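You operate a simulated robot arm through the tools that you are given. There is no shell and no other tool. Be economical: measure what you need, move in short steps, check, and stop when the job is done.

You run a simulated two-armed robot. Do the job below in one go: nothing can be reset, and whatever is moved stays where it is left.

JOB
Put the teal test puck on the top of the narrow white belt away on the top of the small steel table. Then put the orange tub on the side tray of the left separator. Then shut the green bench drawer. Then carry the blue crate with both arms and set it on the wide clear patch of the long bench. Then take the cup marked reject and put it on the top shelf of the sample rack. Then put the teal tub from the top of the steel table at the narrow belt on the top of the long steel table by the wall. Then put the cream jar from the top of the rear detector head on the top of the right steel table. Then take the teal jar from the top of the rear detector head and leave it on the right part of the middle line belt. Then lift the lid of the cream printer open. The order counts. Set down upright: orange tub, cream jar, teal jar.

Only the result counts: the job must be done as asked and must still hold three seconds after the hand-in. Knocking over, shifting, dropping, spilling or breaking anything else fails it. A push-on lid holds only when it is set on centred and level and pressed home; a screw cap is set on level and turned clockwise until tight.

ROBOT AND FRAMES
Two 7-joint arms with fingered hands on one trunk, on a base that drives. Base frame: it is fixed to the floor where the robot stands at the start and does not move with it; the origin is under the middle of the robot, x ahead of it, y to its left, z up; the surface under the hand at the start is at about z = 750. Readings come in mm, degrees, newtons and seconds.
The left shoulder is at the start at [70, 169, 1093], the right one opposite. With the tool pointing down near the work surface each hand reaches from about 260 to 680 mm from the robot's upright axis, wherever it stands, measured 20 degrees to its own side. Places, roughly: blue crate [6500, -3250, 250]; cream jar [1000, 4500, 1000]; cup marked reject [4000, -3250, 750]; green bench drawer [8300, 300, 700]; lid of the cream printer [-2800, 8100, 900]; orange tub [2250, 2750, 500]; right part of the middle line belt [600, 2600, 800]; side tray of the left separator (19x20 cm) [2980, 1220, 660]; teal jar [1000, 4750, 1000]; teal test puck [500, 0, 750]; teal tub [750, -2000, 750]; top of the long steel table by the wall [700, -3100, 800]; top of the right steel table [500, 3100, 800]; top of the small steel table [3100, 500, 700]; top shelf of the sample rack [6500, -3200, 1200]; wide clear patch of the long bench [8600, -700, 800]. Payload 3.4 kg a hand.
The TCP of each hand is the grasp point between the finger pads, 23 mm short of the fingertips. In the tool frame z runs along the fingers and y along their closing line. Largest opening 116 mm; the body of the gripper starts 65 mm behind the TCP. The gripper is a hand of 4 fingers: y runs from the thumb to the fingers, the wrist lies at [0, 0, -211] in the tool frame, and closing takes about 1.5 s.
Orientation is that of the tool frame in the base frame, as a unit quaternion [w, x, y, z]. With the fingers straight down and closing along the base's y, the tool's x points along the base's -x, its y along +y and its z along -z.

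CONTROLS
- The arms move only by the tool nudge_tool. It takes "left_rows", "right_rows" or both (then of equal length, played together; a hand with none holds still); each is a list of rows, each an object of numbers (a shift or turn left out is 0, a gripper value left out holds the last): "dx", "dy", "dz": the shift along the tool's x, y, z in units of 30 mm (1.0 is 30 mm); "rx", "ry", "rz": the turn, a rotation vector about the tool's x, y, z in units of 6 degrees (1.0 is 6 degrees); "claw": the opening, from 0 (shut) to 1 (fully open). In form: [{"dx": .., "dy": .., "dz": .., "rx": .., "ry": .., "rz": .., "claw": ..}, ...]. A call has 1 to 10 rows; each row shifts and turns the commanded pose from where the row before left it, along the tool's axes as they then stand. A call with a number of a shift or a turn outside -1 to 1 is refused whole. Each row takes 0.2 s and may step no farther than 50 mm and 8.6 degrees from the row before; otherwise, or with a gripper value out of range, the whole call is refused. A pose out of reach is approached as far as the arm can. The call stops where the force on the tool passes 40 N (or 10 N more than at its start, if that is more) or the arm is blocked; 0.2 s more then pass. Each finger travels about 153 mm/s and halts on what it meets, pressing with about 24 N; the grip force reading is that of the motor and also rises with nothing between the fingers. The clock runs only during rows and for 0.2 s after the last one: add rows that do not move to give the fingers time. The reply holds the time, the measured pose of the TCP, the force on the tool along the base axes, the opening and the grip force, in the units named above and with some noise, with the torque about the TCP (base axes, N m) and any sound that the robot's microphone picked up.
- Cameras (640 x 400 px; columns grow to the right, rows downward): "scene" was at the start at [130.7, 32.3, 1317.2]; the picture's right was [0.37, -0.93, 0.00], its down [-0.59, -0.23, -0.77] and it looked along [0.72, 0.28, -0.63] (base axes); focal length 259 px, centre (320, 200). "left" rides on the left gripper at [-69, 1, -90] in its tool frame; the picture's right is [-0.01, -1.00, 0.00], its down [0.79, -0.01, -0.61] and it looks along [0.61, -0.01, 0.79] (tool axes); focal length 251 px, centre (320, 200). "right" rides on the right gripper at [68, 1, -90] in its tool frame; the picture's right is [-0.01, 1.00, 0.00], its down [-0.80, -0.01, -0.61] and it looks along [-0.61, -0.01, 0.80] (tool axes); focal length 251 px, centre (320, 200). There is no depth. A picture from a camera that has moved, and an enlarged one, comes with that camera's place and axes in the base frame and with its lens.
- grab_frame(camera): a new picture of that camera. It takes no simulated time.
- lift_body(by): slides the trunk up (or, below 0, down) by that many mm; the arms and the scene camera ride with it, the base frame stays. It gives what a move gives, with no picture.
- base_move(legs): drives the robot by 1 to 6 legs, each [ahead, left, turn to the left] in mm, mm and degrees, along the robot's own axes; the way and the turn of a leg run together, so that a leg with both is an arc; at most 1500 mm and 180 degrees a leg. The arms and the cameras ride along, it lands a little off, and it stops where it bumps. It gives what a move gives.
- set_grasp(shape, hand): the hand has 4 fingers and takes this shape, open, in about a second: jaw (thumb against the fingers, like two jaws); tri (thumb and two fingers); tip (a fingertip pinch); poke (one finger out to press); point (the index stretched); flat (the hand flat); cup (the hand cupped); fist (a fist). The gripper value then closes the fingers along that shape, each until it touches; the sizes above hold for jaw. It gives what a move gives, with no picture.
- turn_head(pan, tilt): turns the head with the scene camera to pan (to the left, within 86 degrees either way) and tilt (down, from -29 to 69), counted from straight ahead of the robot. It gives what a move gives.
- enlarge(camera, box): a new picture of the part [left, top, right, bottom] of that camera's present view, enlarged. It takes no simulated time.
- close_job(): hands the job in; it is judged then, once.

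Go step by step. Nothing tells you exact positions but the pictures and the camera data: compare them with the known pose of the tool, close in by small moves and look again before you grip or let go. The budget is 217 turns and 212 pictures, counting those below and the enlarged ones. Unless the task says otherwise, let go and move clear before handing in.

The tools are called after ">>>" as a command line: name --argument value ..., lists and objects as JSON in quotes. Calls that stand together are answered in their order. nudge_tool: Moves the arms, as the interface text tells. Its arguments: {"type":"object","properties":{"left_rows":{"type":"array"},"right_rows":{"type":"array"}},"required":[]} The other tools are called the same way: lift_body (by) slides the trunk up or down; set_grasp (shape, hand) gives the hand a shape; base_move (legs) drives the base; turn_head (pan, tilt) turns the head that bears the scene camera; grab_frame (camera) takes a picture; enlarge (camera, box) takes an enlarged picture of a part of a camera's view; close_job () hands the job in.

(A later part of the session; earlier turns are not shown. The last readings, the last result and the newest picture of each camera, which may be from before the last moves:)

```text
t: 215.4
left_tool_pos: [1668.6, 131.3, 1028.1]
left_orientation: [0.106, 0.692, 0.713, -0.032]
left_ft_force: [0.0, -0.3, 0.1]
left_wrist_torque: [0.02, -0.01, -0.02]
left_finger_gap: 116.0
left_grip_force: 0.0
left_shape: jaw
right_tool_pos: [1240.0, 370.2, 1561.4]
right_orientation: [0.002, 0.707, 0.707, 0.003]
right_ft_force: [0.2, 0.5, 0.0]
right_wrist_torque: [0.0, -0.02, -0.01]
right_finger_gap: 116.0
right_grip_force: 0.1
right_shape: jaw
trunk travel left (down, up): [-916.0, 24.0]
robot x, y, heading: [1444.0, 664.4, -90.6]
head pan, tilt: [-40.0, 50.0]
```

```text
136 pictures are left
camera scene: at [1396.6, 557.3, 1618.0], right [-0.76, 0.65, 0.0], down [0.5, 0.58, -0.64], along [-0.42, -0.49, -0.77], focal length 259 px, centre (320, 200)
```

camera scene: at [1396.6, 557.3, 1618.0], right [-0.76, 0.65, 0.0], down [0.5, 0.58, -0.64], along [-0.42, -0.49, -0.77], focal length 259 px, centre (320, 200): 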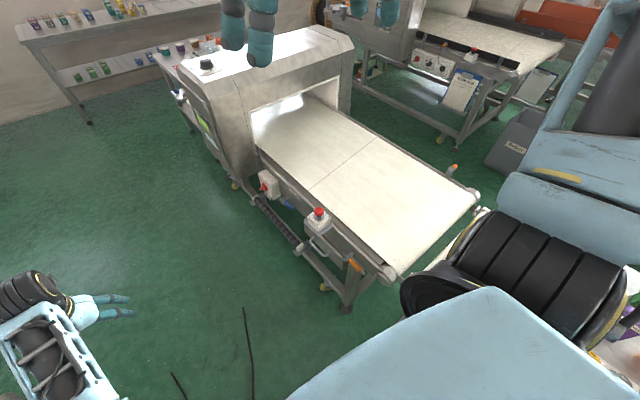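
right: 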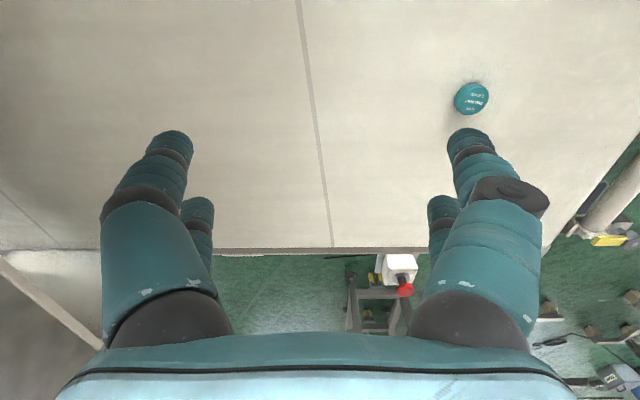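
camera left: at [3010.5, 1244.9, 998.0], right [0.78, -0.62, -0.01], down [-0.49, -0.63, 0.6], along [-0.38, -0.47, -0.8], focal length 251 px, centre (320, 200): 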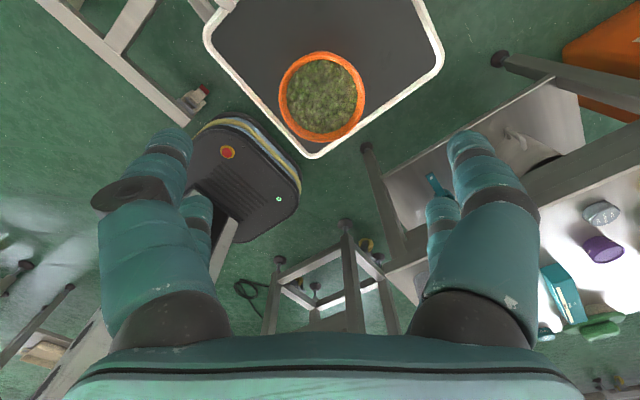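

Retracing my inbound path exactly past the stool and cable, then on to open floor.

>>> base_move --legs '[[90, -106, 0.6], [650, -40, 0], [350, 0, 0], [700, 165, 0], [0, 0, 90], [1500, 0, 0]]'

>>> turn_head --pan 10 --tilt 15

>>> grab_frame --camera "scene"

```text
t: 236.2
left_tool_pos: [3487.1, -958.4, 1027.7]
left_orientation: [0.099, -0.001, 0.994, 0.05]
left_ft_force: [-0.6, 0.2, 0.6]
left_wrist_torque: [0.01, 0.01, 0.02]
left_finger_gap: 116.0
left_grip_force: 0.1
left_shape: jaw
right_tool_pos: [3234.6, -1378.3, 1563.0]
right_orientation: [0.0, 0.015, 1.0, 0.005]
right_ft_force: [0.2, 0.7, 1.1]
right_wrist_torque: [-0.02, -0.03, 0.03]
right_finger_gap: 115.8
right_grip_force: 0.1
right_shape: jaw
trunk travel left (down, up): [-916.0, 24.0]
robot x, y, heading: [2947.2, -1161.6, -2.0]
head pan, tilt: [-40.0, 50.0]
```

```text
t: 237.3
left_tool_pos: [3488.3, -957.0, 1028.8]
left_orientation: [0.098, -0.001, 0.994, 0.051]
left_ft_force: [0.5, 0.0, -0.3]
left_wrist_torque: [-0.04, 0.0, 0.02]
left_finger_gap: 115.9
left_grip_force: 0.1
left_shape: jaw
right_tool_pos: [3234.4, -1379.7, 1562.8]
right_orientation: [-0.001, 0.015, 1.0, 0.004]
right_ft_force: [-0.1, -0.6, -1.1]
right_wrist_torque: [0.0, -0.01, -0.01]
right_finger_gap: 115.9
right_grip_force: 0.0
right_shape: jaw
trunk travel left (down, up): [-916.0, 24.0]
robot x, y, heading: [2948.9, -1165.3, -2.1]
head pan, tilt: [10.0, 15.0]
```

```text
135 pictures are left
camera scene: at [3091.2, -1151.9, 1671.7], right [0.14, -0.99, 0.0], down [-0.26, -0.04, -0.97], along [0.96, 0.13, -0.26], focal length 259 px, centre (320, 200)
```

scene: 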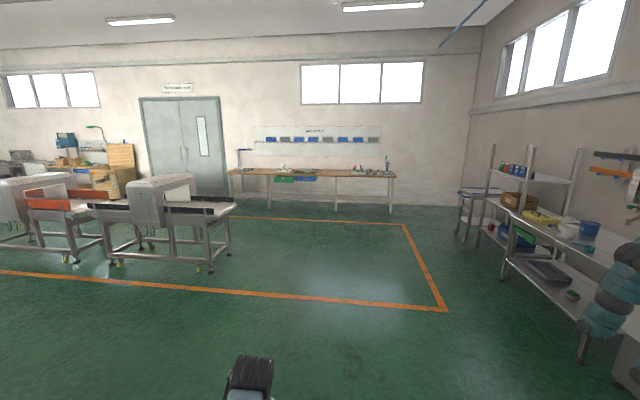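

The bench with green and blue drawers is ahead. I level the left hand, lower the trunk, and drive to about [7300, −700].

>>> nudge_tool --left_rows '[{"rx": 0.5, "ry": 0.95}, {"rx": 0.45, "ry": 0.95}]'

>>> base_move --legs '[[0, 0, 2], [1450, 150, 0], [1450, 150, 0], [1450, 150, 0]]'

>>> lift_body --by -290

>>> turn_head --pan 25 --tilt 25

>>> grab_frame --camera "scene"

```text
t: 237.9
left_tool_pos: [3489.7, -957.4, 1025.5]
left_orientation: [-0.001, 0.0, 1.0, 0.0]
left_ft_force: [-0.5, 0.0, 0.3]
left_wrist_torque: [0.02, -0.01, -0.01]
left_finger_gap: 115.9
left_grip_force: 0.0
left_shape: jaw
right_tool_pos: [3237.3, -1377.9, 1561.5]
right_orientation: [-0.001, 0.015, 1.0, 0.005]
right_ft_force: [-0.1, -0.5, -0.1]
right_wrist_torque: [-0.02, 0.03, 0.0]
right_finger_gap: 115.9
right_grip_force: 0.0
right_shape: jaw
trunk travel left (down, up): [-916.0, 24.0]
robot x, y, heading: [2948.9, -1163.7, -2.1]
head pan, tilt: [10.0, 15.0]
```

```text
t: 259.3
left_tool_pos: [7828.7, -394.1, 1028.1]
left_orientation: [0.0, -0.034, 0.999, 0.001]
left_ft_force: [0.1, -0.7, 0.3]
left_wrist_torque: [0.02, 0.03, 0.02]
left_finger_gap: 115.8
left_grip_force: 0.0
left_shape: jaw
right_tool_pos: [7604.8, -831.7, 1560.9]
right_orientation: [-0.001, -0.018, 1.0, 0.004]
right_ft_force: [-0.3, 0.3, -0.3]
right_wrist_torque: [0.03, -0.02, 0.01]
right_finger_gap: 115.7
right_grip_force: 0.1
right_shape: jaw
trunk travel left (down, up): [-916.0, 24.0]
robot x, y, heading: [7304.4, -636.6, 1.6]
head pan, tilt: [10.0, 15.0]
```

```text
t: 262.2
left_tool_pos: [7830.0, -395.2, 736.7]
left_orientation: [0.0, -0.034, 0.999, 0.001]
left_ft_force: [0.1, 0.8, -0.2]
left_wrist_torque: [0.01, -0.02, -0.02]
left_finger_gap: 115.9
left_grip_force: 0.1
left_shape: jaw
right_tool_pos: [7604.8, -831.0, 1272.0]
right_orientation: [-0.001, -0.018, 1.0, 0.005]
right_ft_force: [-0.4, 0.4, -0.3]
right_wrist_torque: [0.0, -0.02, -0.04]
right_finger_gap: 115.8
right_grip_force: 0.0
right_shape: jaw
trunk travel left (down, up): [-626.0, 314.0]
robot x, y, heading: [7304.0, -633.9, 1.6]
head pan, tilt: [10.0, 15.0]
```

```text
t: 263.0
left_tool_pos: [7829.2, -394.5, 736.7]
left_orientation: [0.0, -0.034, 0.999, 0.001]
left_ft_force: [0.1, 0.3, -0.7]
left_wrist_torque: [-0.02, 0.01, -0.01]
left_finger_gap: 115.7
left_grip_force: 0.0
left_shape: jaw
right_tool_pos: [7605.3, -830.0, 1271.5]
right_orientation: [-0.001, -0.018, 1.0, 0.006]
right_ft_force: [-0.2, 0.1, -0.5]
right_wrist_torque: [-0.01, -0.01, 0.0]
right_finger_gap: 115.7
right_grip_force: 0.0
right_shape: jaw
trunk travel left (down, up): [-626.0, 314.0]
robot x, y, heading: [7306.8, -635.8, 1.6]
head pan, tilt: [25.0, 25.0]
```

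```text
134 pictures are left
camera scene: at [7437.4, -592.4, 1365.5], right [0.45, -0.89, 0.0], down [-0.38, -0.19, -0.91], along [0.81, 0.41, -0.42], focal length 259 px, centre (320, 200)
```

scene: 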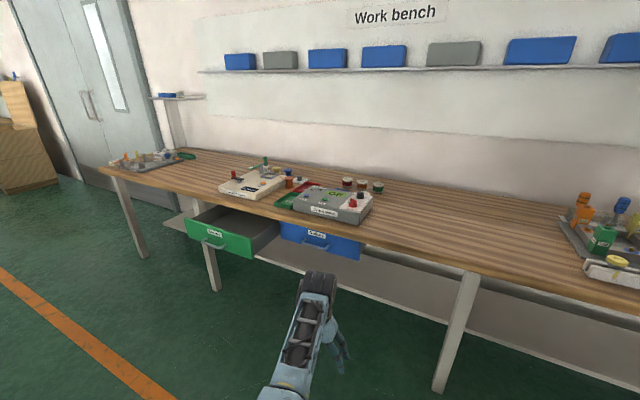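

The green drawer is open by ~150 mm, its front near x≈8165, y 115–525, z 620–720. I move in front of it, close the fingers and pitch the hand forward to push with the tips.

>>> base_move --legs '[[250, 690, -1.6]]'

>>> nudge_tool --left_rows '[{"ry": -1, "claw": 0}, {"ry": -1}, {"ry": -1}, {"ry": -1}, {"ry": -1}, {"ry": -1}, {"ry": -1}, {"ry": -1}, {"ry": -1}, {"ry": -1}]'

>>> turn_head --pan 20 --tilt 45

>>> grab_frame --camera "scene"

```text
t: 266.9
left_tool_pos: [8071.2, 270.7, 736.7]
left_orientation: [0.001, -0.018, 1.0, 0.001]
left_ft_force: [0.4, -0.9, -0.6]
left_wrist_torque: [0.0, -0.01, 0.0]
left_finger_gap: 115.7
left_grip_force: 0.1
left_shape: jaw
right_tool_pos: [7833.8, -156.7, 1272.3]
right_orientation: [-0.001, -0.002, 1.0, 0.006]
right_ft_force: [0.0, -0.5, -1.4]
right_wrist_torque: [-0.01, -0.04, -0.02]
right_finger_gap: 116.2
right_grip_force: 0.1
right_shape: jaw
trunk travel left (down, up): [-626.0, 314.0]
robot x, y, heading: [7539.4, 43.7, -0.1]
head pan, tilt: [25.0, 25.0]
```

```text
t: 268.0
left_tool_pos: [8131.2, 320.4, 827.1]
left_orientation: [0.292, -0.026, 0.955, 0.052]
left_ft_force: [0.1, 0.1, -1.0]
left_wrist_torque: [0.0, 0.01, 0.01]
left_finger_gap: 0.2
left_grip_force: 23.8
left_shape: jaw
right_tool_pos: [7832.6, -158.9, 1271.5]
right_orientation: [-0.001, -0.002, 1.0, 0.006]
right_ft_force: [-0.2, -0.4, -0.1]
right_wrist_torque: [0.0, -0.02, -0.01]
right_finger_gap: 116.2
right_grip_force: 0.1
right_shape: jaw
trunk travel left (down, up): [-626.0, 314.0]
robot x, y, heading: [7540.6, 43.5, -0.0]
head pan, tilt: [25.0, 25.0]
stopped in row 5 (left hand): the arm was blocked; the commanded pose is now the measured one
```

```text
t: 268.8
left_tool_pos: [8131.2, 320.2, 827.6]
left_orientation: [0.293, -0.027, 0.954, 0.052]
left_ft_force: [0.1, -0.4, 0.2]
left_wrist_torque: [-0.01, 0.01, 0.01]
left_finger_gap: 0.2
left_grip_force: 24.0
left_shape: jaw
right_tool_pos: [7833.3, -158.0, 1272.6]
right_orientation: [-0.001, -0.002, 1.0, 0.005]
right_ft_force: [-0.6, 1.2, 0.6]
right_wrist_torque: [0.02, 0.01, 0.0]
right_finger_gap: 115.6
right_grip_force: 0.0
right_shape: jaw
trunk travel left (down, up): [-626.0, 314.0]
robot x, y, heading: [7539.3, 44.0, -0.0]
head pan, tilt: [20.0, 45.0]
```

```text
133 pictures are left
camera scene: at [7666.0, 74.3, 1335.0], right [0.34, -0.94, 0.0], down [-0.66, -0.24, -0.71], along [0.67, 0.24, -0.71], focal length 259 px, centre (320, 200)
```

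scene: 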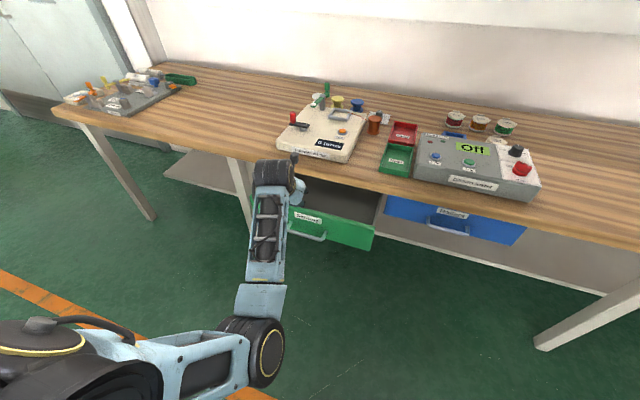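

The hand is pitched 34°, enough for pushing with the fingertips. I back up, lower the trunk to panel height, and check before driving forward.

>>> base_move --legs '[[-90, -80, 0]]'

>>> lift_body --by -140

>>> grab_frame --camera "scene"

```text
t: 270.1
left_tool_pos: [8039.9, 237.8, 826.0]
left_orientation: [0.292, -0.024, 0.955, 0.051]
left_ft_force: [0.5, 0.3, 0.2]
left_wrist_torque: [0.0, 0.02, -0.02]
left_finger_gap: 0.3
left_grip_force: 24.0
left_shape: jaw
right_tool_pos: [7741.9, -240.0, 1271.6]
right_orientation: [-0.002, -0.002, 1.0, 0.004]
right_ft_force: [0.0, -1.2, 0.3]
right_wrist_torque: [0.01, -0.01, -0.01]
right_finger_gap: 115.8
right_grip_force: 0.1
right_shape: jaw
trunk travel left (down, up): [-626.0, 314.0]
robot x, y, heading: [7444.9, -35.5, -0.4]
head pan, tilt: [20.0, 45.0]
```

```text
t: 271.7
left_tool_pos: [8039.2, 239.1, 686.1]
left_orientation: [0.292, -0.026, 0.955, 0.053]
left_ft_force: [-0.4, 0.3, -0.1]
left_wrist_torque: [-0.02, 0.01, -0.03]
left_finger_gap: 0.1
left_grip_force: 24.0
left_shape: jaw
right_tool_pos: [7741.2, -240.2, 1131.8]
right_orientation: [-0.001, -0.002, 1.0, 0.005]
right_ft_force: [-0.7, 0.1, 0.2]
right_wrist_torque: [0.01, 0.01, 0.02]
right_finger_gap: 115.6
right_grip_force: 0.1
right_shape: jaw
trunk travel left (down, up): [-486.0, 454.0]
robot x, y, heading: [7445.5, -36.7, -0.3]
head pan, tilt: [20.0, 45.0]
```

```text
132 pictures are left
camera scene: at [7574.5, -6.8, 1194.9], right [0.34, -0.94, 0.0], down [-0.67, -0.24, -0.71], along [0.67, 0.24, -0.71], focal length 259 px, centre (320, 200)
```

scene: 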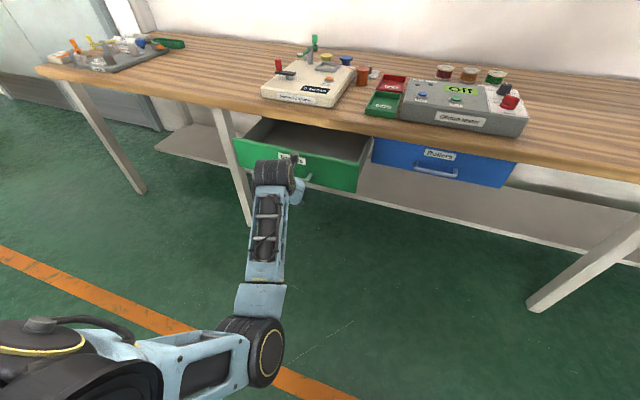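

Re-triangulating, the panel spans z≈680–776 at x≈8128. I raise the trunk 45 mm and push forward with the base in steps.

>>> lift_body --by 45

>>> base_move --legs '[[140, 0, 0]]'

>>> grab_frame --camera "scene"

```text
t: 272.6
left_tool_pos: [8039.9, 238.0, 731.6]
left_orientation: [0.292, -0.024, 0.955, 0.052]
left_ft_force: [-0.2, 0.6, 0.2]
left_wrist_torque: [0.01, 0.01, 0.04]
left_finger_gap: 0.0
left_grip_force: 23.7
left_shape: jaw
right_tool_pos: [7741.6, -242.6, 1176.1]
right_orientation: [-0.001, -0.001, 1.0, 0.005]
right_ft_force: [-0.2, -1.1, 0.2]
right_wrist_torque: [-0.01, 0.04, 0.0]
right_finger_gap: 115.9
right_grip_force: 0.1
right_shape: jaw
trunk travel left (down, up): [-531.0, 409.0]
robot x, y, heading: [7450.1, -33.6, -0.3]
head pan, tilt: [20.0, 45.0]
```

```text
t: 273.9
left_tool_pos: [8178.5, 240.4, 731.8]
left_orientation: [0.292, -0.026, 0.955, 0.054]
left_ft_force: [1.0, -0.6, -0.1]
left_wrist_torque: [0.02, -0.03, -0.04]
left_finger_gap: 0.0
left_grip_force: 23.6
left_shape: jaw
right_tool_pos: [7880.9, -240.0, 1177.4]
right_orientation: [-0.001, -0.002, 1.0, 0.005]
right_ft_force: [0.1, 0.3, -1.4]
right_wrist_torque: [-0.02, 0.0, -0.01]
right_finger_gap: 115.9
right_grip_force: 0.0
right_shape: jaw
trunk travel left (down, up): [-531.0, 409.0]
robot x, y, heading: [7585.2, -35.6, -0.4]
head pan, tilt: [20.0, 45.0]
```

```text
131 pictures are left
camera scene: at [7714.0, -6.9, 1239.8], right [0.34, -0.94, 0.0], down [-0.67, -0.24, -0.71], along [0.66, 0.24, -0.71], focal length 259 px, centre (320, 200)
```

scene: 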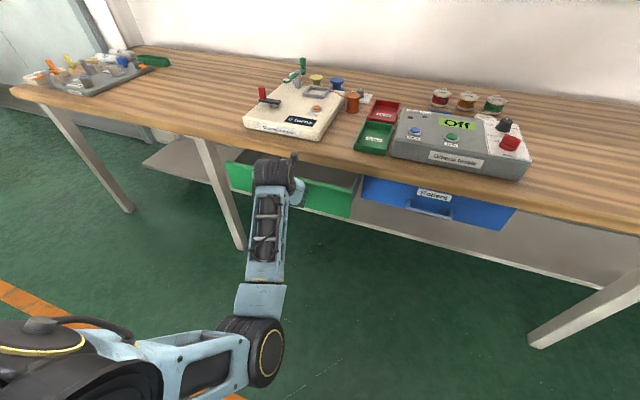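

The drawer moves with the push. I continue until resistance.

>>> base_move --legs '[[60, 0, 0]]'

>>> base_move --legs '[[40, 0, 0]]'

>>> grab_frame --camera "scene"

```text
t: 274.9
left_tool_pos: [8238.7, 239.7, 731.9]
left_orientation: [0.292, -0.027, 0.955, 0.054]
left_ft_force: [-0.7, -0.7, 0.3]
left_wrist_torque: [0.01, 0.01, 0.01]
left_finger_gap: 0.0
left_grip_force: 24.0
left_shape: jaw
right_tool_pos: [7941.8, -240.5, 1175.8]
right_orientation: [-0.002, -0.003, 1.0, 0.006]
right_ft_force: [0.7, -0.3, -0.7]
right_wrist_torque: [0.02, 0.02, 0.02]
right_finger_gap: 116.1
right_grip_force: 0.0
right_shape: jaw
trunk travel left (down, up): [-531.0, 409.0]
robot x, y, heading: [7648.3, -37.5, -0.5]
head pan, tilt: [20.0, 45.0]
```

```text
t: 275.8
left_tool_pos: [8276.7, 241.3, 733.3]
left_orientation: [0.293, -0.027, 0.954, 0.054]
left_ft_force: [0.9, -0.5, -0.4]
left_wrist_torque: [0.0, -0.01, -0.03]
left_finger_gap: 0.0
left_grip_force: 24.1
left_shape: jaw
right_tool_pos: [7980.9, -239.1, 1177.2]
right_orientation: [0.0, -0.002, 1.0, 0.005]
right_ft_force: [0.0, 0.4, 0.2]
right_wrist_torque: [0.0, 0.02, -0.03]
right_finger_gap: 116.0
right_grip_force: 0.0
right_shape: jaw
trunk travel left (down, up): [-531.0, 409.0]
robot x, y, heading: [7686.3, -33.4, 0.1]
head pan, tilt: [20.0, 45.0]
```

```text
130 pictures are left
camera scene: at [7813.4, -7.0, 1240.0], right [0.34, -0.94, 0.0], down [-0.66, -0.24, -0.71], along [0.66, 0.24, -0.71], focal length 259 px, centre (320, 200)
```

scene: 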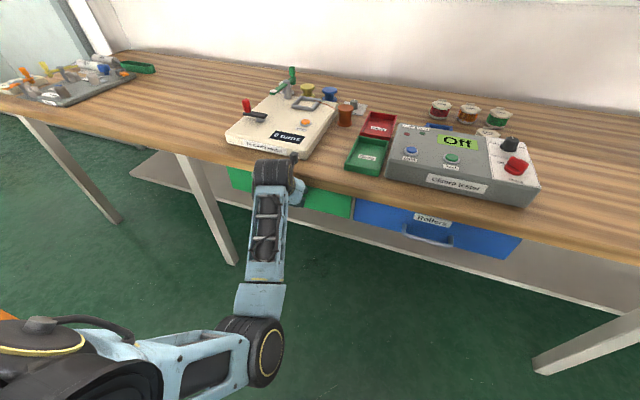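

Almost flush with the blue drawer; a bit further.

>>> base_move --legs '[[25, 0, 0]]'

>>> base_move --legs '[[20, 0, 0]]'

>>> enlarge --camera "scene" --box '[200, 120, 440, 270]'

```text
t: 276.6
left_tool_pos: [8287.0, 241.6, 732.5]
left_orientation: [0.287, -0.027, 0.956, 0.055]
left_ft_force: [-17.8, -2.9, 5.2]
left_wrist_torque: [-0.07, -0.57, -0.48]
left_finger_gap: 0.0
left_grip_force: 24.3
left_shape: jaw
right_tool_pos: [7993.1, -239.8, 1178.0]
right_orientation: [0.001, -0.003, 1.0, 0.005]
right_ft_force: [-1.3, 0.3, 0.1]
right_wrist_torque: [-0.03, 0.0, -0.01]
right_finger_gap: 116.1
right_grip_force: 0.2
right_shape: jaw
trunk travel left (down, up): [-531.0, 409.0]
robot x, y, heading: [7702.6, -34.2, 0.0]
head pan, tilt: [20.0, 45.0]
stopped in leg 1: the force on the tool passed its limit at 90 N (the readings are from after the stop); the commanded pose is now the measured one
```

```text
t: 277.4
left_tool_pos: [8289.2, 243.1, 728.0]
left_orientation: [0.28, -0.026, 0.958, 0.054]
left_ft_force: [-26.8, -4.3, 4.0]
left_wrist_torque: [0.04, -0.55, -0.55]
left_finger_gap: 0.0
left_grip_force: 24.2
left_shape: jaw
right_tool_pos: [7999.8, -239.4, 1176.7]
right_orientation: [-0.001, -0.005, 1.0, 0.006]
right_ft_force: [0.3, -0.1, -0.1]
right_wrist_torque: [0.01, 0.01, -0.02]
right_finger_gap: 115.8
right_grip_force: 0.0
right_shape: jaw
trunk travel left (down, up): [-531.0, 409.0]
robot x, y, heading: [7705.0, -36.4, -0.1]
head pan, tilt: [20.0, 45.0]
stopped in leg 1: the force on the tool passed its limit at 63 N (the readings are from after the stop); the commanded pose is now the measured one
```

```text
2.67 times, centred on (320, 195) of scene
camera zoom: at [7830.9, -7.4, 1240.0], right [0.34, -0.94, 0.0], down [-0.66, -0.24, -0.71], along [0.67, 0.24, -0.71], focal length 691 px, centre (320, 213)
```

zoom: 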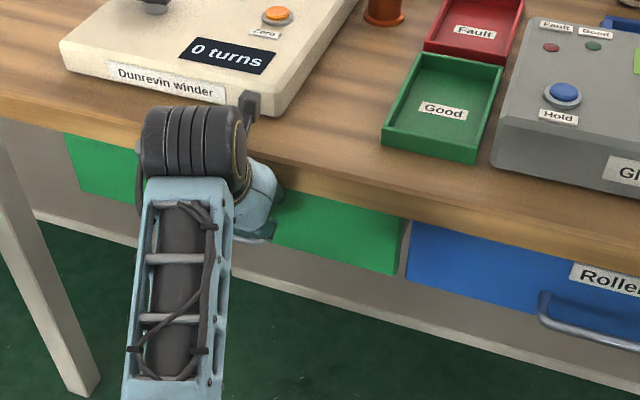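

The drawer seated against its stop (force rise) and is flush with the blue one. I back off and verify.

>>> base_move --legs '[[-300, 0, 0]]'

>>> enlarge --camera "scene" --box '[200, 70, 500, 270]'

```text
t: 279.4
left_tool_pos: [7993.6, 242.9, 727.7]
left_orientation: [0.28, -0.028, 0.958, 0.055]
left_ft_force: [-0.3, 0.0, 0.0]
left_wrist_torque: [0.01, 0.01, -0.01]
left_finger_gap: 0.0
left_grip_force: 23.9
left_shape: jaw
right_tool_pos: [7704.5, -240.2, 1176.0]
right_orientation: [-0.001, -0.004, 1.0, 0.005]
right_ft_force: [-1.1, 0.7, 0.4]
right_wrist_torque: [0.0, -0.02, -0.01]
right_finger_gap: 115.8
right_grip_force: 0.1
right_shape: jaw
trunk travel left (down, up): [-531.0, 409.0]
robot x, y, heading: [7410.6, -40.0, 0.2]
head pan, tilt: [20.0, 45.0]
```

```text
2.00 times, centred on (350, 170) of scene
camera zoom: at [7535.7, -7.5, 1239.9], right [0.35, -0.94, 0.0], down [-0.66, -0.24, -0.71], along [0.66, 0.24, -0.71], focal length 518 px, centre (260, 260)
```

zoom: 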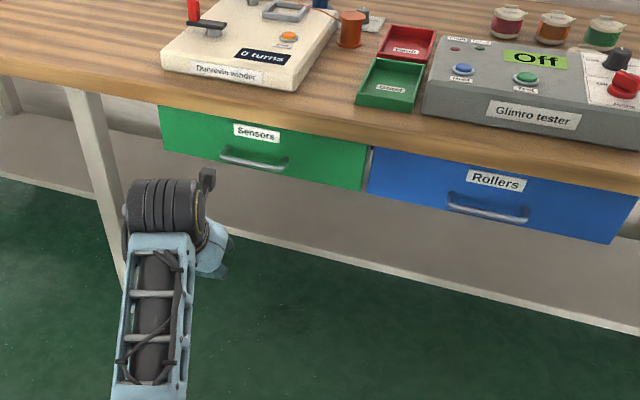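

The green drawer is shut. I level the left hand again and raise it to restore a normal arm posture, bringing the right hand along.

>>> nudge_tool --left_rows '[{"rx": 0.18, "ry": 0.9, "rz": 0.09, "dz": -0.5, "claw": 1}, {"rx": 0.18, "ry": 0.9, "rz": 0.09, "dz": -0.5}, {"rx": 0.18, "ry": 0.9, "rz": 0.09, "dz": -0.5}, {"rx": 0.18, "ry": 0.9, "rz": 0.09, "dz": -0.5}, {"rx": 0.18, "ry": 0.9, "rz": 0.09, "dz": -0.5}, {"rx": 0.18, "ry": 0.9, "rz": 0.09, "dz": -0.5}, {"dz": -0.9}, {"dz": -0.9}, {"dz": -0.9}, {"dz": -0.9}]'

>>> grab_frame --camera "scene"

```text
t: 281.6
left_tool_pos: [7983.4, 249.3, 912.0]
left_orientation: [0.0, 0.001, 1.0, -0.001]
left_ft_force: [0.1, 0.9, 0.2]
left_wrist_torque: [-0.02, 0.04, 0.0]
left_finger_gap: 115.9
left_grip_force: 0.0
left_shape: jaw
left hand out of reach, approached as far as the arm can: row 7, 8, 9
right_tool_pos: [7704.5, -239.9, 1177.5]
right_orientation: [-0.001, -0.006, 1.0, 0.006]
right_ft_force: [-0.3, -0.1, 0.2]
right_wrist_torque: [-0.02, 0.02, 0.0]
right_finger_gap: 116.0
right_grip_force: 0.1
right_shape: jaw
trunk travel left (down, up): [-531.0, 409.0]
robot x, y, heading: [7410.3, -37.0, 0.1]
head pan, tilt: [20.0, 45.0]
```

```text
127 pictures are left
camera scene: at [7535.8, -7.8, 1239.9], right [0.35, -0.94, 0.0], down [-0.66, -0.24, -0.71], along [0.66, 0.24, -0.71], focal length 259 px, centre (320, 200)
```

scene: 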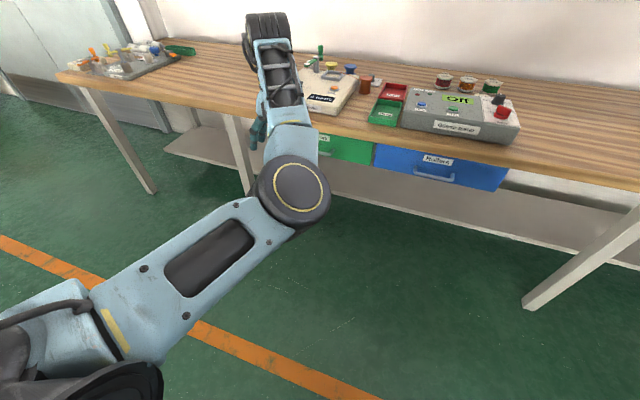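

The arm is opening up. I pull it back and outward toward its home pose.

>>> nudge_tool --left_rows '[{"dx": 0.6, "dy": 0.3, "dz": -0.2}, {"dx": 0.8, "dy": 0.3, "dz": -0.2}, {"dx": 0.8, "dy": 0.3, "dz": -0.2}, {"dx": 0.8, "dy": 0.3}, {"dx": 0.8, "dy": 0.3}, {"dx": 0.8, "dy": 0.1}]'

>>> turn_head --pan 20 --tilt 55

>>> grab_frame --camera "scene"

```text
t: 283.0
left_tool_pos: [7895.8, 345.1, 931.7]
left_orientation: [0.0, 0.002, 1.0, -0.002]
left_ft_force: [-0.1, 0.2, -0.5]
left_wrist_torque: [0.01, -0.04, 0.0]
left_finger_gap: 115.9
left_grip_force: 0.0
left_shape: jaw
left hand out of reach, approached as far as the arm can: row 1, 2, 3, 4, 5, 6
right_tool_pos: [7704.8, -239.3, 1177.2]
right_orientation: [-0.001, -0.006, 1.0, 0.005]
right_ft_force: [-0.9, 0.4, -0.4]
right_wrist_torque: [0.01, 0.01, -0.01]
right_finger_gap: 115.8
right_grip_force: 0.0
right_shape: jaw
trunk travel left (down, up): [-531.0, 409.0]
robot x, y, heading: [7407.5, -38.2, 0.3]
head pan, tilt: [20.0, 45.0]
```

```text
t: 283.7
left_tool_pos: [7895.6, 343.0, 931.1]
left_orientation: [0.001, 0.001, 1.0, -0.001]
left_ft_force: [-0.3, 0.2, -0.2]
left_wrist_torque: [0.05, 0.01, -0.04]
left_finger_gap: 115.9
left_grip_force: 0.1
left_shape: jaw
right_tool_pos: [7705.2, -239.0, 1177.8]
right_orientation: [-0.001, -0.005, 1.0, 0.006]
right_ft_force: [0.3, -0.4, 0.5]
right_wrist_torque: [0.01, -0.04, -0.02]
right_finger_gap: 115.8
right_grip_force: 0.0
right_shape: jaw
trunk travel left (down, up): [-531.0, 409.0]
robot x, y, heading: [7411.2, -35.6, 0.2]
head pan, tilt: [20.0, 55.0]
```

```text
126 pictures are left
camera scene: at [7527.7, -10.7, 1226.5], right [0.35, -0.94, 0.0], down [-0.77, -0.28, -0.57], along [0.54, 0.2, -0.82], focal length 259 px, centre (320, 200)
```

scene: 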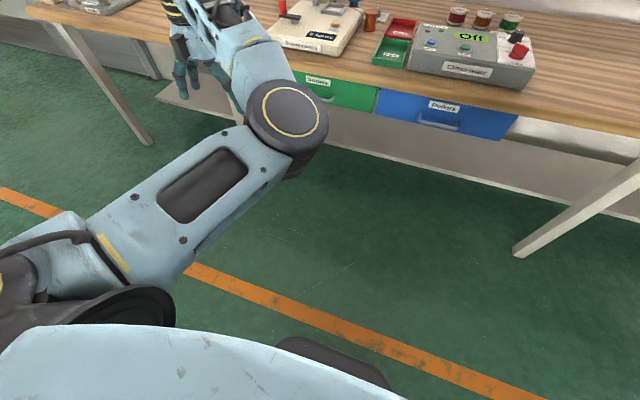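

The elbow sits inward. I try turning the hand clockwise while pulling in, which should push the elbow outward again.

>>> nudge_tool --left_rows '[{"rz": 1}, {"rz": 1}, {"rz": 1}, {"rz": 1}, {"rz": 1}, {"rz": 1}, {"rz": 1}, {"dy": -0.8}, {"dy": -0.8}, {"dy": -0.8}]'

>>> nudge_tool --left_rows '[{"dx": 0.5, "dy": 0.5}, {"dx": 0.5, "dy": 0.5}, {"dx": 0.5, "dy": 0.5}, {"dx": 0.5, "dy": 0.5}, {"dx": 0.5, "dy": 0.5}, {"dz": -0.8}, {"dz": -0.8}]'

>>> grab_frame --camera "scene"

```text
t: 285.9
left_tool_pos: [7891.8, 346.4, 930.8]
left_orientation: [0.002, 0.359, 0.933, 0.0]
left_ft_force: [0.9, 0.1, -0.5]
left_wrist_torque: [-0.01, 0.01, -0.06]
left_finger_gap: 115.9
left_grip_force: 0.1
left_shape: jaw
left hand out of reach, approached as far as the arm can: row 8, 9, 10
right_tool_pos: [7705.9, -240.3, 1175.9]
right_orientation: [-0.001, -0.005, 1.0, 0.005]
right_ft_force: [-0.1, 0.2, -0.3]
right_wrist_torque: [0.02, 0.03, 0.0]
right_finger_gap: 116.0
right_grip_force: 0.0
right_shape: jaw
trunk travel left (down, up): [-531.0, 409.0]
robot x, y, heading: [7410.0, -36.5, 0.1]
head pan, tilt: [20.0, 55.0]
```

```text
t: 287.5
left_tool_pos: [7887.1, 456.1, 977.9]
left_orientation: [0.002, 0.36, 0.933, 0.0]
left_ft_force: [1.1, 0.7, -0.7]
left_wrist_torque: [-0.01, 0.0, 0.01]
left_finger_gap: 116.1
left_grip_force: 0.0
left_shape: jaw
right_tool_pos: [7704.7, -239.3, 1176.6]
right_orientation: [-0.001, -0.005, 1.0, 0.006]
right_ft_force: [0.0, 1.5, 0.2]
right_wrist_torque: [0.0, -0.01, -0.03]
right_finger_gap: 115.8
right_grip_force: 0.1
right_shape: jaw
trunk travel left (down, up): [-531.0, 409.0]
robot x, y, heading: [7405.6, -33.4, 0.2]
head pan, tilt: [20.0, 55.0]
```

```text
125 pictures are left
camera scene: at [7527.1, -10.5, 1226.5], right [0.35, -0.94, 0.0], down [-0.77, -0.28, -0.57], along [0.54, 0.2, -0.82], focal length 259 px, centre (320, 200)
```

scene: 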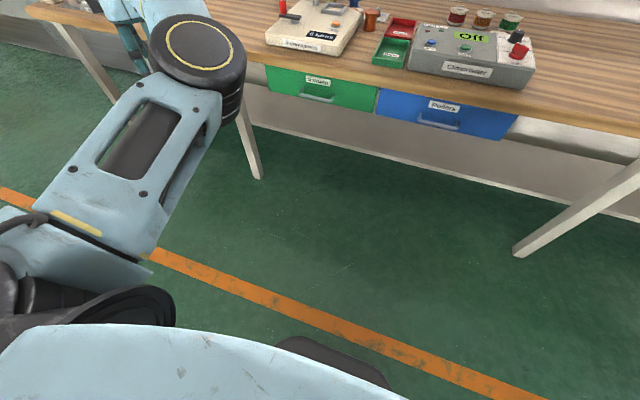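

The elbow has moved out. I bring the hand back in and straighten the yaw.

>>> nudge_tool --left_rows '[{"dx": -0.2, "dy": -0.9}, {"dx": -0.2, "dy": -0.9}, {"dx": -0.2, "dy": -0.9}, {"dx": -0.2, "dy": -0.9}, {"dx": -0.2, "dy": -0.9}, {"dx": -0.2, "dy": -0.9}, {"dx": -0.2, "dy": -0.9}, {"dx": -0.1, "dy": -0.9}]'

>>> nudge_tool --left_rows '[{"rz": -1}, {"rz": -1}, {"rz": -1}, {"rz": -1}, {"rz": -1}, {"rz": -1}, {"rz": -1}, {"dz": -0.3}]'

>>> grab_frame --camera "scene"

```text
t: 289.3
left_tool_pos: [7841.4, 369.9, 983.5]
left_orientation: [0.002, 0.359, 0.933, -0.001]
left_ft_force: [0.6, 0.7, 0.2]
left_wrist_torque: [0.01, -0.02, 0.0]
left_finger_gap: 116.0
left_grip_force: 0.0
left_shape: jaw
left hand out of reach, approached as far as the arm can: row 4, 5, 6, 7, 8
right_tool_pos: [7705.2, -240.5, 1178.0]
right_orientation: [-0.001, -0.004, 1.0, 0.006]
right_ft_force: [0.1, 0.3, 0.3]
right_wrist_torque: [-0.03, 0.03, 0.01]
right_finger_gap: 116.0
right_grip_force: 0.1
right_shape: jaw
trunk travel left (down, up): [-531.0, 409.0]
robot x, y, heading: [7412.5, -34.3, 0.2]
head pan, tilt: [20.0, 55.0]
```

```text
t: 291.1
left_tool_pos: [7840.5, 369.6, 993.7]
left_orientation: [0.002, 0.0, 1.0, 0.0]
left_ft_force: [-0.1, -0.6, 0.1]
left_wrist_torque: [0.02, 0.03, 0.0]
left_finger_gap: 115.8
left_grip_force: 0.0
left_shape: jaw
right_tool_pos: [7704.5, -238.7, 1177.5]
right_orientation: [0.0, -0.005, 1.0, 0.007]
right_ft_force: [0.4, 0.8, -0.3]
right_wrist_torque: [0.02, 0.01, 0.03]
right_finger_gap: 115.7
right_grip_force: 0.1
right_shape: jaw
trunk travel left (down, up): [-531.0, 409.0]
robot x, y, heading: [7406.8, -36.3, 0.2]
head pan, tilt: [20.0, 55.0]
```

```text
124 pictures are left
camera scene: at [7527.2, -10.9, 1226.5], right [0.35, -0.94, 0.0], down [-0.77, -0.28, -0.57], along [0.54, 0.2, -0.82], focal length 259 px, centre (320, 200)
```

scene: 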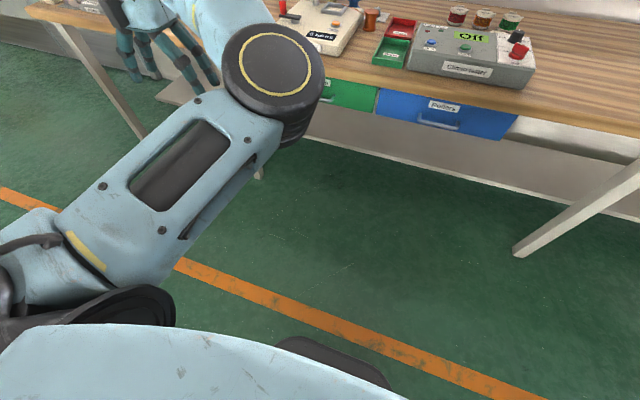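

Good enough posture for the crate. I now drive toward the sample rack to look at the blue crate.

>>> base_move --legs '[[-880, -1100, 0], [0, 0, -90], [700, 0, 0]]'

>>> turn_head --pan 0 --tilt 30

>>> grab_frame --camera "scene"

```text
t: 305.5
left_tool_pos: [7053.4, -2291.9, 992.9]
left_orientation: [0.001, 0.68, 0.733, -0.002]
left_ft_force: [-0.4, -0.1, 0.5]
left_wrist_torque: [0.0, 0.01, -0.01]
left_finger_gap: 115.9
left_grip_force: 0.0
left_shape: jaw
right_tool_pos: [6434.6, -2203.7, 1176.7]
right_orientation: [0.003, 0.675, 0.738, 0.004]
right_ft_force: [0.1, -0.5, -0.3]
right_wrist_torque: [0.0, 0.0, 0.01]
right_finger_gap: 115.9
right_grip_force: 0.1
right_shape: jaw
trunk travel left (down, up): [-531.0, 409.0]
robot x, y, heading: [6614.7, -1897.9, -85.5]
head pan, tilt: [20.0, 55.0]
```

```text
t: 306.4
left_tool_pos: [7053.5, -2291.9, 993.4]
left_orientation: [0.0, 0.68, 0.733, -0.002]
left_ft_force: [0.6, -0.4, -0.2]
left_wrist_torque: [0.0, 0.0, 0.04]
left_finger_gap: 116.0
left_grip_force: 0.1
left_shape: jaw
right_tool_pos: [6434.8, -2203.8, 1178.0]
right_orientation: [0.004, 0.675, 0.738, 0.005]
right_ft_force: [-0.2, 0.7, -0.5]
right_wrist_torque: [-0.03, 0.0, 0.02]
right_finger_gap: 115.9
right_grip_force: 0.0
right_shape: jaw
trunk travel left (down, up): [-531.0, 409.0]
robot x, y, heading: [6613.3, -1893.8, -85.6]
head pan, tilt: [0.0, 30.0]
```

```text
123 pictures are left
camera scene: at [6627.2, -2032.2, 1262.4], right [-1.0, -0.08, 0.0], down [-0.04, 0.5, -0.87], along [0.07, -0.86, -0.5], focal length 259 px, centre (320, 200)
```

scene: 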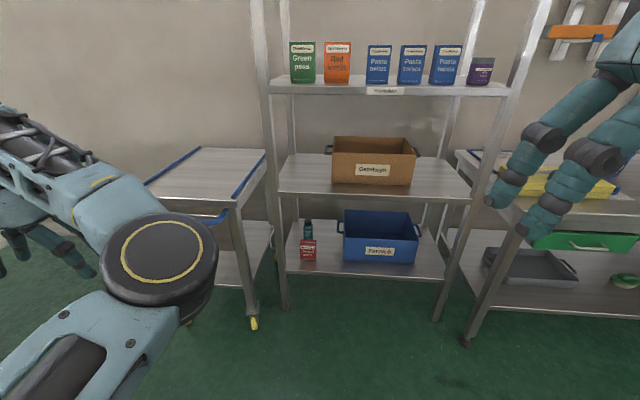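

The blue crate is on the rack's bottom shelf (z≈280), about x 6188–6577, front y≈−3054. I zoom in on it.

>>> enlarge --camera "scene" --box '[280, 180, 460, 300]'

```text
3.33 times, centred on (370, 240) of scene
camera zoom: at [6627.2, -2032.2, 1262.4], right [-1.0, -0.08, 0.0], down [-0.04, 0.5, -0.87], along [0.07, -0.86, -0.5], focal length 864 px, centre (153, 67)
```

zoom: 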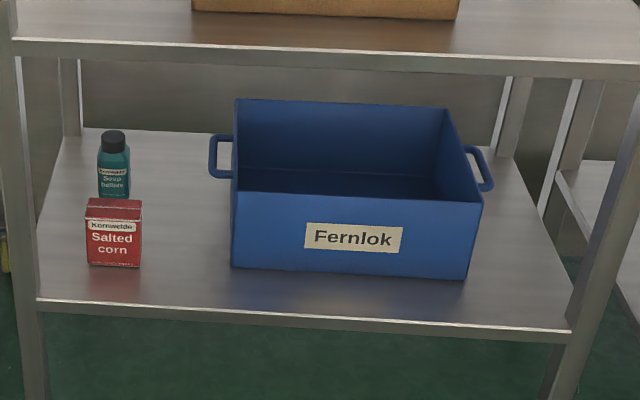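

The crate has side bail handles near z≈430. My plan: trunk fully down, hands pitched about 45° forward-down, grip both handle bars, lift, back out. First I line up in front.

>>> base_move --legs '[[370, -262, 0], [0, 0, -4.4]]'

>>> nudge_tool --left_rows '[{"ry": -1}, {"ry": -1}, {"ry": -1}, {"ry": -1}, {"ry": -1}, {"ry": -1}, {"ry": -1}, {"ry": -0.5}]' --right_rows '[{"ry": -1}, {"ry": -1}, {"ry": -1}, {"ry": -1}, {"ry": -1}, {"ry": -1}, {"ry": -1}, {"ry": -0.5}]'

>>> turn_head --pan 0 --tilt 45

>>> grab_frame --camera "scene"

```text
t: 309.6
left_tool_pos: [6797.5, -2719.7, 993.1]
left_orientation: [0.001, 0.707, 0.707, -0.002]
left_ft_force: [-0.3, -0.7, -0.2]
left_wrist_torque: [0.0, 0.01, 0.0]
left_finger_gap: 116.0
left_grip_force: 0.1
left_shape: jaw
right_tool_pos: [6187.4, -2586.0, 1178.3]
right_orientation: [0.003, 0.703, 0.712, 0.005]
right_ft_force: [0.3, -0.9, 0.2]
right_wrist_torque: [0.01, 0.04, 0.0]
right_finger_gap: 116.0
right_grip_force: 0.1
right_shape: jaw
trunk travel left (down, up): [-531.0, 409.0]
robot x, y, heading: [6391.1, -2286.9, -89.6]
head pan, tilt: [0.0, 30.0]
```

```text
t: 311.4
left_tool_pos: [6819.5, -2725.3, 995.1]
left_orientation: [0.272, 0.652, 0.654, -0.272]
left_ft_force: [0.2, 0.3, 0.2]
left_wrist_torque: [-0.02, 0.0, 0.0]
left_finger_gap: 115.6
left_grip_force: 0.2
left_shape: jaw
left hand out of reach, approached as far as the arm can: row 1, 2, 4, 6, 7
right_tool_pos: [6188.1, -2586.0, 1176.6]
right_orientation: [0.275, 0.651, 0.656, -0.264]
right_ft_force: [-0.5, -0.5, 0.3]
right_wrist_torque: [-0.02, -0.01, 0.0]
right_finger_gap: 115.8
right_grip_force: 0.0
right_shape: jaw
trunk travel left (down, up): [-531.0, 409.0]
robot x, y, heading: [6388.9, -2290.1, -89.7]
head pan, tilt: [0.0, 30.0]
```

```text
t: 312.2
left_tool_pos: [6819.3, -2725.8, 993.5]
left_orientation: [0.271, 0.652, 0.653, -0.273]
left_ft_force: [1.1, 0.1, -0.2]
left_wrist_torque: [-0.02, 0.0, 0.02]
left_finger_gap: 115.8
left_grip_force: 0.1
left_shape: jaw
right_tool_pos: [6187.4, -2585.2, 1176.0]
right_orientation: [0.275, 0.651, 0.657, -0.264]
right_ft_force: [0.8, -0.4, -0.1]
right_wrist_torque: [0.0, 0.0, 0.03]
right_finger_gap: 116.1
right_grip_force: 0.0
right_shape: jaw
trunk travel left (down, up): [-531.0, 409.0]
robot x, y, heading: [6389.9, -2287.1, -89.8]
head pan, tilt: [0.0, 45.0]
```

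```text
121 pictures are left
camera scene: at [6391.3, -2419.0, 1240.0], right [-1.0, -0.01, 0.0], down [0.0, 0.71, -0.71], along [0.0, -0.71, -0.71], focal length 259 px, centre (320, 200)
```

scene: 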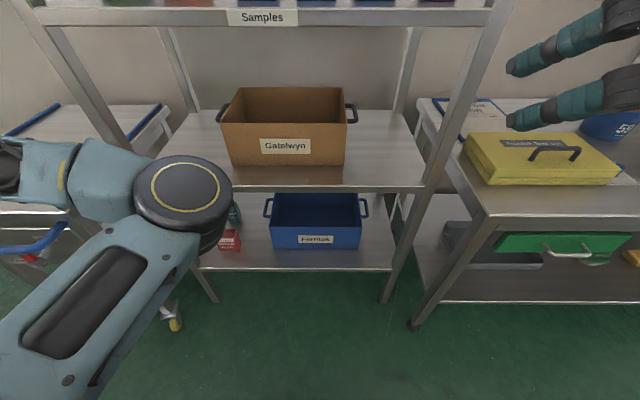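

Triangulated: handle bars at about [6626, −3183, 427] and [6201, −3186, 427]; mid-shelf underside ≈665. I'll grip wall plus bar together. I lower the trunk and arrange both hands before driving in.

>>> lift_body --by -380

>>> nudge_tool --left_rows '[{"dx": 0.1, "dy": -0.77, "dz": 0.28}, {"dx": 0.1, "dy": -0.77, "dz": 0.28}, {"dx": 0.1, "dy": -0.77, "dz": 0.28}, {"dx": 0.1, "dy": -0.77, "dz": 0.28}, {"dx": 0.1, "dy": -0.77, "dz": 0.28}, {"dx": 0.1, "dy": -0.77, "dz": 0.28}, {"dx": 0.1, "dy": -0.77, "dz": 0.28}, {"dx": 0.1, "dy": -0.77, "dz": 0.28}, {"dx": 0.1, "dy": -0.77, "dz": 0.28}, {"dx": 0.06, "dy": -0.77, "dz": 0.28}]' --right_rows '[{"dx": 0.2, "dy": 0.02, "dz": 0.95}, {"dx": 0.2, "dy": 0.02, "dz": 0.95}, {"dx": 0.2, "dy": 0.02, "dz": 0.95}, {"dx": 0.2, "dy": 0.02, "dz": 0.95}, {"dx": 0.2, "dy": 0.02, "dz": 0.95}, {"dx": 0.2, "dy": 0.02, "dz": 0.95}, {"dx": 0.2, "dy": 0.02, "dz": 0.95}, {"dx": 0.2, "dy": 0.02, "dz": 0.95}, {"dx": 0.2, "dy": 0.02, "dz": 0.95}, {"dx": 0.2, "dy": 0.02, "dz": 0.95}]'

>>> grab_frame --camera "scene"

```text
t: 315.8
left_tool_pos: [6819.8, -2725.2, 616.3]
left_orientation: [0.271, 0.652, 0.654, -0.272]
left_ft_force: [0.0, 0.3, 0.1]
left_wrist_torque: [-0.03, 0.02, 0.03]
left_finger_gap: 115.7
left_grip_force: 0.1
left_shape: jaw
right_tool_pos: [6188.2, -2585.9, 796.9]
right_orientation: [0.275, 0.651, 0.657, -0.264]
right_ft_force: [0.4, 0.0, -0.1]
right_wrist_torque: [0.0, 0.05, 0.0]
right_finger_gap: 116.0
right_grip_force: 0.1
right_shape: jaw
trunk travel left (down, up): [-151.0, 789.0]
robot x, y, heading: [6391.8, -2286.3, -89.7]
head pan, tilt: [0.0, 45.0]
```

```text
t: 318.2
left_tool_pos: [6702.8, -2795.1, 550.1]
left_orientation: [0.308, 0.639, 0.659, -0.249]
left_ft_force: [0.3, -0.2, 0.8]
left_wrist_torque: [-0.02, -0.02, 0.01]
left_finger_gap: 115.8
left_grip_force: 0.1
left_shape: jaw
left hand out of reach, approached as far as the arm can: row 1, 2, 3, 4, 5, 6
right_tool_pos: [6196.7, -2746.5, 550.8]
right_orientation: [0.275, 0.65, 0.657, -0.264]
right_ft_force: [-0.3, -0.8, -0.7]
right_wrist_torque: [-0.01, 0.02, -0.01]
right_finger_gap: 115.9
right_grip_force: 0.1
right_shape: jaw
trunk travel left (down, up): [-151.0, 789.0]
robot x, y, heading: [6392.4, -2289.7, -89.8]
head pan, tilt: [0.0, 45.0]
stopped in row 10 (left hand): the arm was blocked; the commanded pose is now the measured one
```

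```text
120 pictures are left
camera scene: at [6391.4, -2419.0, 859.9], right [-1.0, -0.01, 0.0], down [0.0, 0.71, -0.71], along [0.0, -0.71, -0.71], focal length 259 px, centre (320, 200)
```

scene: 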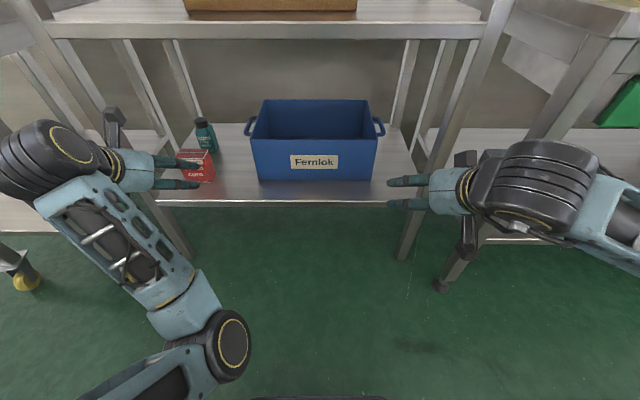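

The left elbow is folded inward and blocks. I raise the trunk, straighten the hand, and swing the left arm wide out to the side to bring the elbow outward.

>>> lift_body --by 400

>>> nudge_tool --left_rows '[{"ry": 0.95, "dy": 0.7}, {"ry": 0.95, "dy": 0.7}, {"ry": 0.95, "dy": 0.7}, {"ry": 0.95, "dy": 0.7}, {"ry": 0.95, "dy": 0.7}, {"ry": 0.95, "dy": 0.7}, {"ry": 0.95, "dy": 0.7}, {"ry": 0.95, "dy": 0.7}]'

>>> nudge_tool --left_rows '[{"dx": 0.6, "dy": 0.8}, {"dx": 0.6, "dy": 0.8}, {"dx": 0.6, "dy": 0.8}, {"dx": 0.6, "dy": 0.8}, {"dx": 0.6, "dy": 0.8}, {"dx": 0.6, "dy": 0.8}, {"dx": 0.6, "dy": 0.8}, {"dx": 0.6, "dy": 0.8}]'

>>> turn_head --pan 45 --tilt 45

>>> grab_frame --camera "scene"

```text
t: 322.1
left_tool_pos: [6701.4, -2793.3, 948.1]
left_orientation: [0.307, 0.64, 0.658, -0.25]
left_ft_force: [-0.4, -0.9, -0.2]
left_wrist_torque: [0.01, 0.01, -0.03]
left_finger_gap: 115.7
left_grip_force: 0.1
left_shape: jaw
right_tool_pos: [6198.0, -2747.5, 951.4]
right_orientation: [0.275, 0.651, 0.656, -0.265]
right_ft_force: [-0.2, -0.3, 0.9]
right_wrist_torque: [-0.01, -0.02, 0.0]
right_finger_gap: 115.8
right_grip_force: 0.2
right_shape: jaw
trunk travel left (down, up): [-551.0, 389.0]
robot x, y, heading: [6390.8, -2292.7, -89.5]
head pan, tilt: [0.0, 45.0]
```

```text
t: 323.9
left_tool_pos: [6868.5, -2786.2, 956.3]
left_orientation: [0.024, 0.69, 0.724, 0.016]
left_ft_force: [-0.7, -0.2, 0.6]
left_wrist_torque: [0.02, 0.01, 0.02]
left_finger_gap: 115.6
left_grip_force: 0.0
left_shape: jaw
right_tool_pos: [6198.2, -2745.7, 951.4]
right_orientation: [0.276, 0.65, 0.656, -0.265]
right_ft_force: [0.3, 0.5, -0.8]
right_wrist_torque: [-0.01, 0.0, 0.0]
right_finger_gap: 116.4
right_grip_force: 0.1
right_shape: jaw
trunk travel left (down, up): [-551.0, 389.0]
robot x, y, heading: [6389.9, -2287.1, -89.6]
head pan, tilt: [0.0, 45.0]
```

```text
t: 325.7
left_tool_pos: [7052.8, -2631.7, 966.5]
left_orientation: [0.025, 0.689, 0.724, 0.015]
left_ft_force: [0.4, -0.5, -0.5]
left_wrist_torque: [-0.02, -0.01, 0.03]
left_finger_gap: 115.9
left_grip_force: 0.1
left_shape: jaw
right_tool_pos: [6198.0, -2745.3, 951.4]
right_orientation: [0.275, 0.651, 0.657, -0.264]
right_ft_force: [-0.6, -0.1, 0.0]
right_wrist_torque: [0.01, 0.01, -0.01]
right_finger_gap: 115.9
right_grip_force: 0.0
right_shape: jaw
trunk travel left (down, up): [-551.0, 389.0]
robot x, y, heading: [6388.3, -2290.6, -89.6]
head pan, tilt: [0.0, 45.0]
```

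```text
t: 326.8
left_tool_pos: [7053.0, -2632.1, 967.1]
left_orientation: [0.025, 0.689, 0.724, 0.015]
left_ft_force: [0.2, -0.6, 0.0]
left_wrist_torque: [0.02, -0.02, 0.01]
left_finger_gap: 115.9
left_grip_force: 0.0
left_shape: jaw
right_tool_pos: [6197.2, -2745.2, 950.9]
right_orientation: [0.275, 0.651, 0.656, -0.265]
right_ft_force: [-0.3, 0.4, 0.2]
right_wrist_torque: [0.02, -0.03, -0.01]
right_finger_gap: 115.8
right_grip_force: 0.0
right_shape: jaw
trunk travel left (down, up): [-551.0, 389.0]
robot x, y, heading: [6391.0, -2285.2, -89.6]
head pan, tilt: [45.0, 45.0]
```

```text
119 pictures are left
camera scene: at [6448.7, -2395.0, 1259.9], right [-0.7, -0.71, 0.0], down [-0.5, 0.5, -0.71], along [0.5, -0.5, -0.71], focal length 259 px, centre (320, 200)
```

scene: 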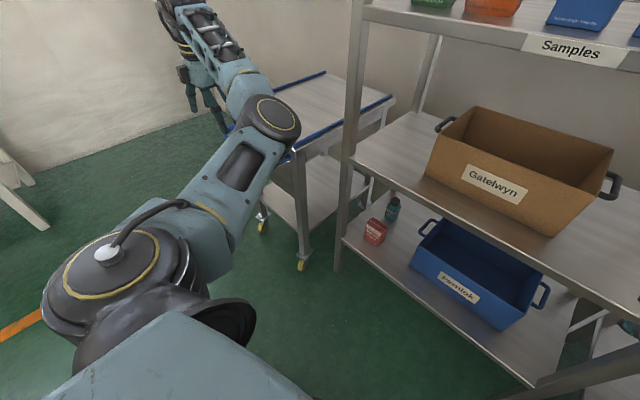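

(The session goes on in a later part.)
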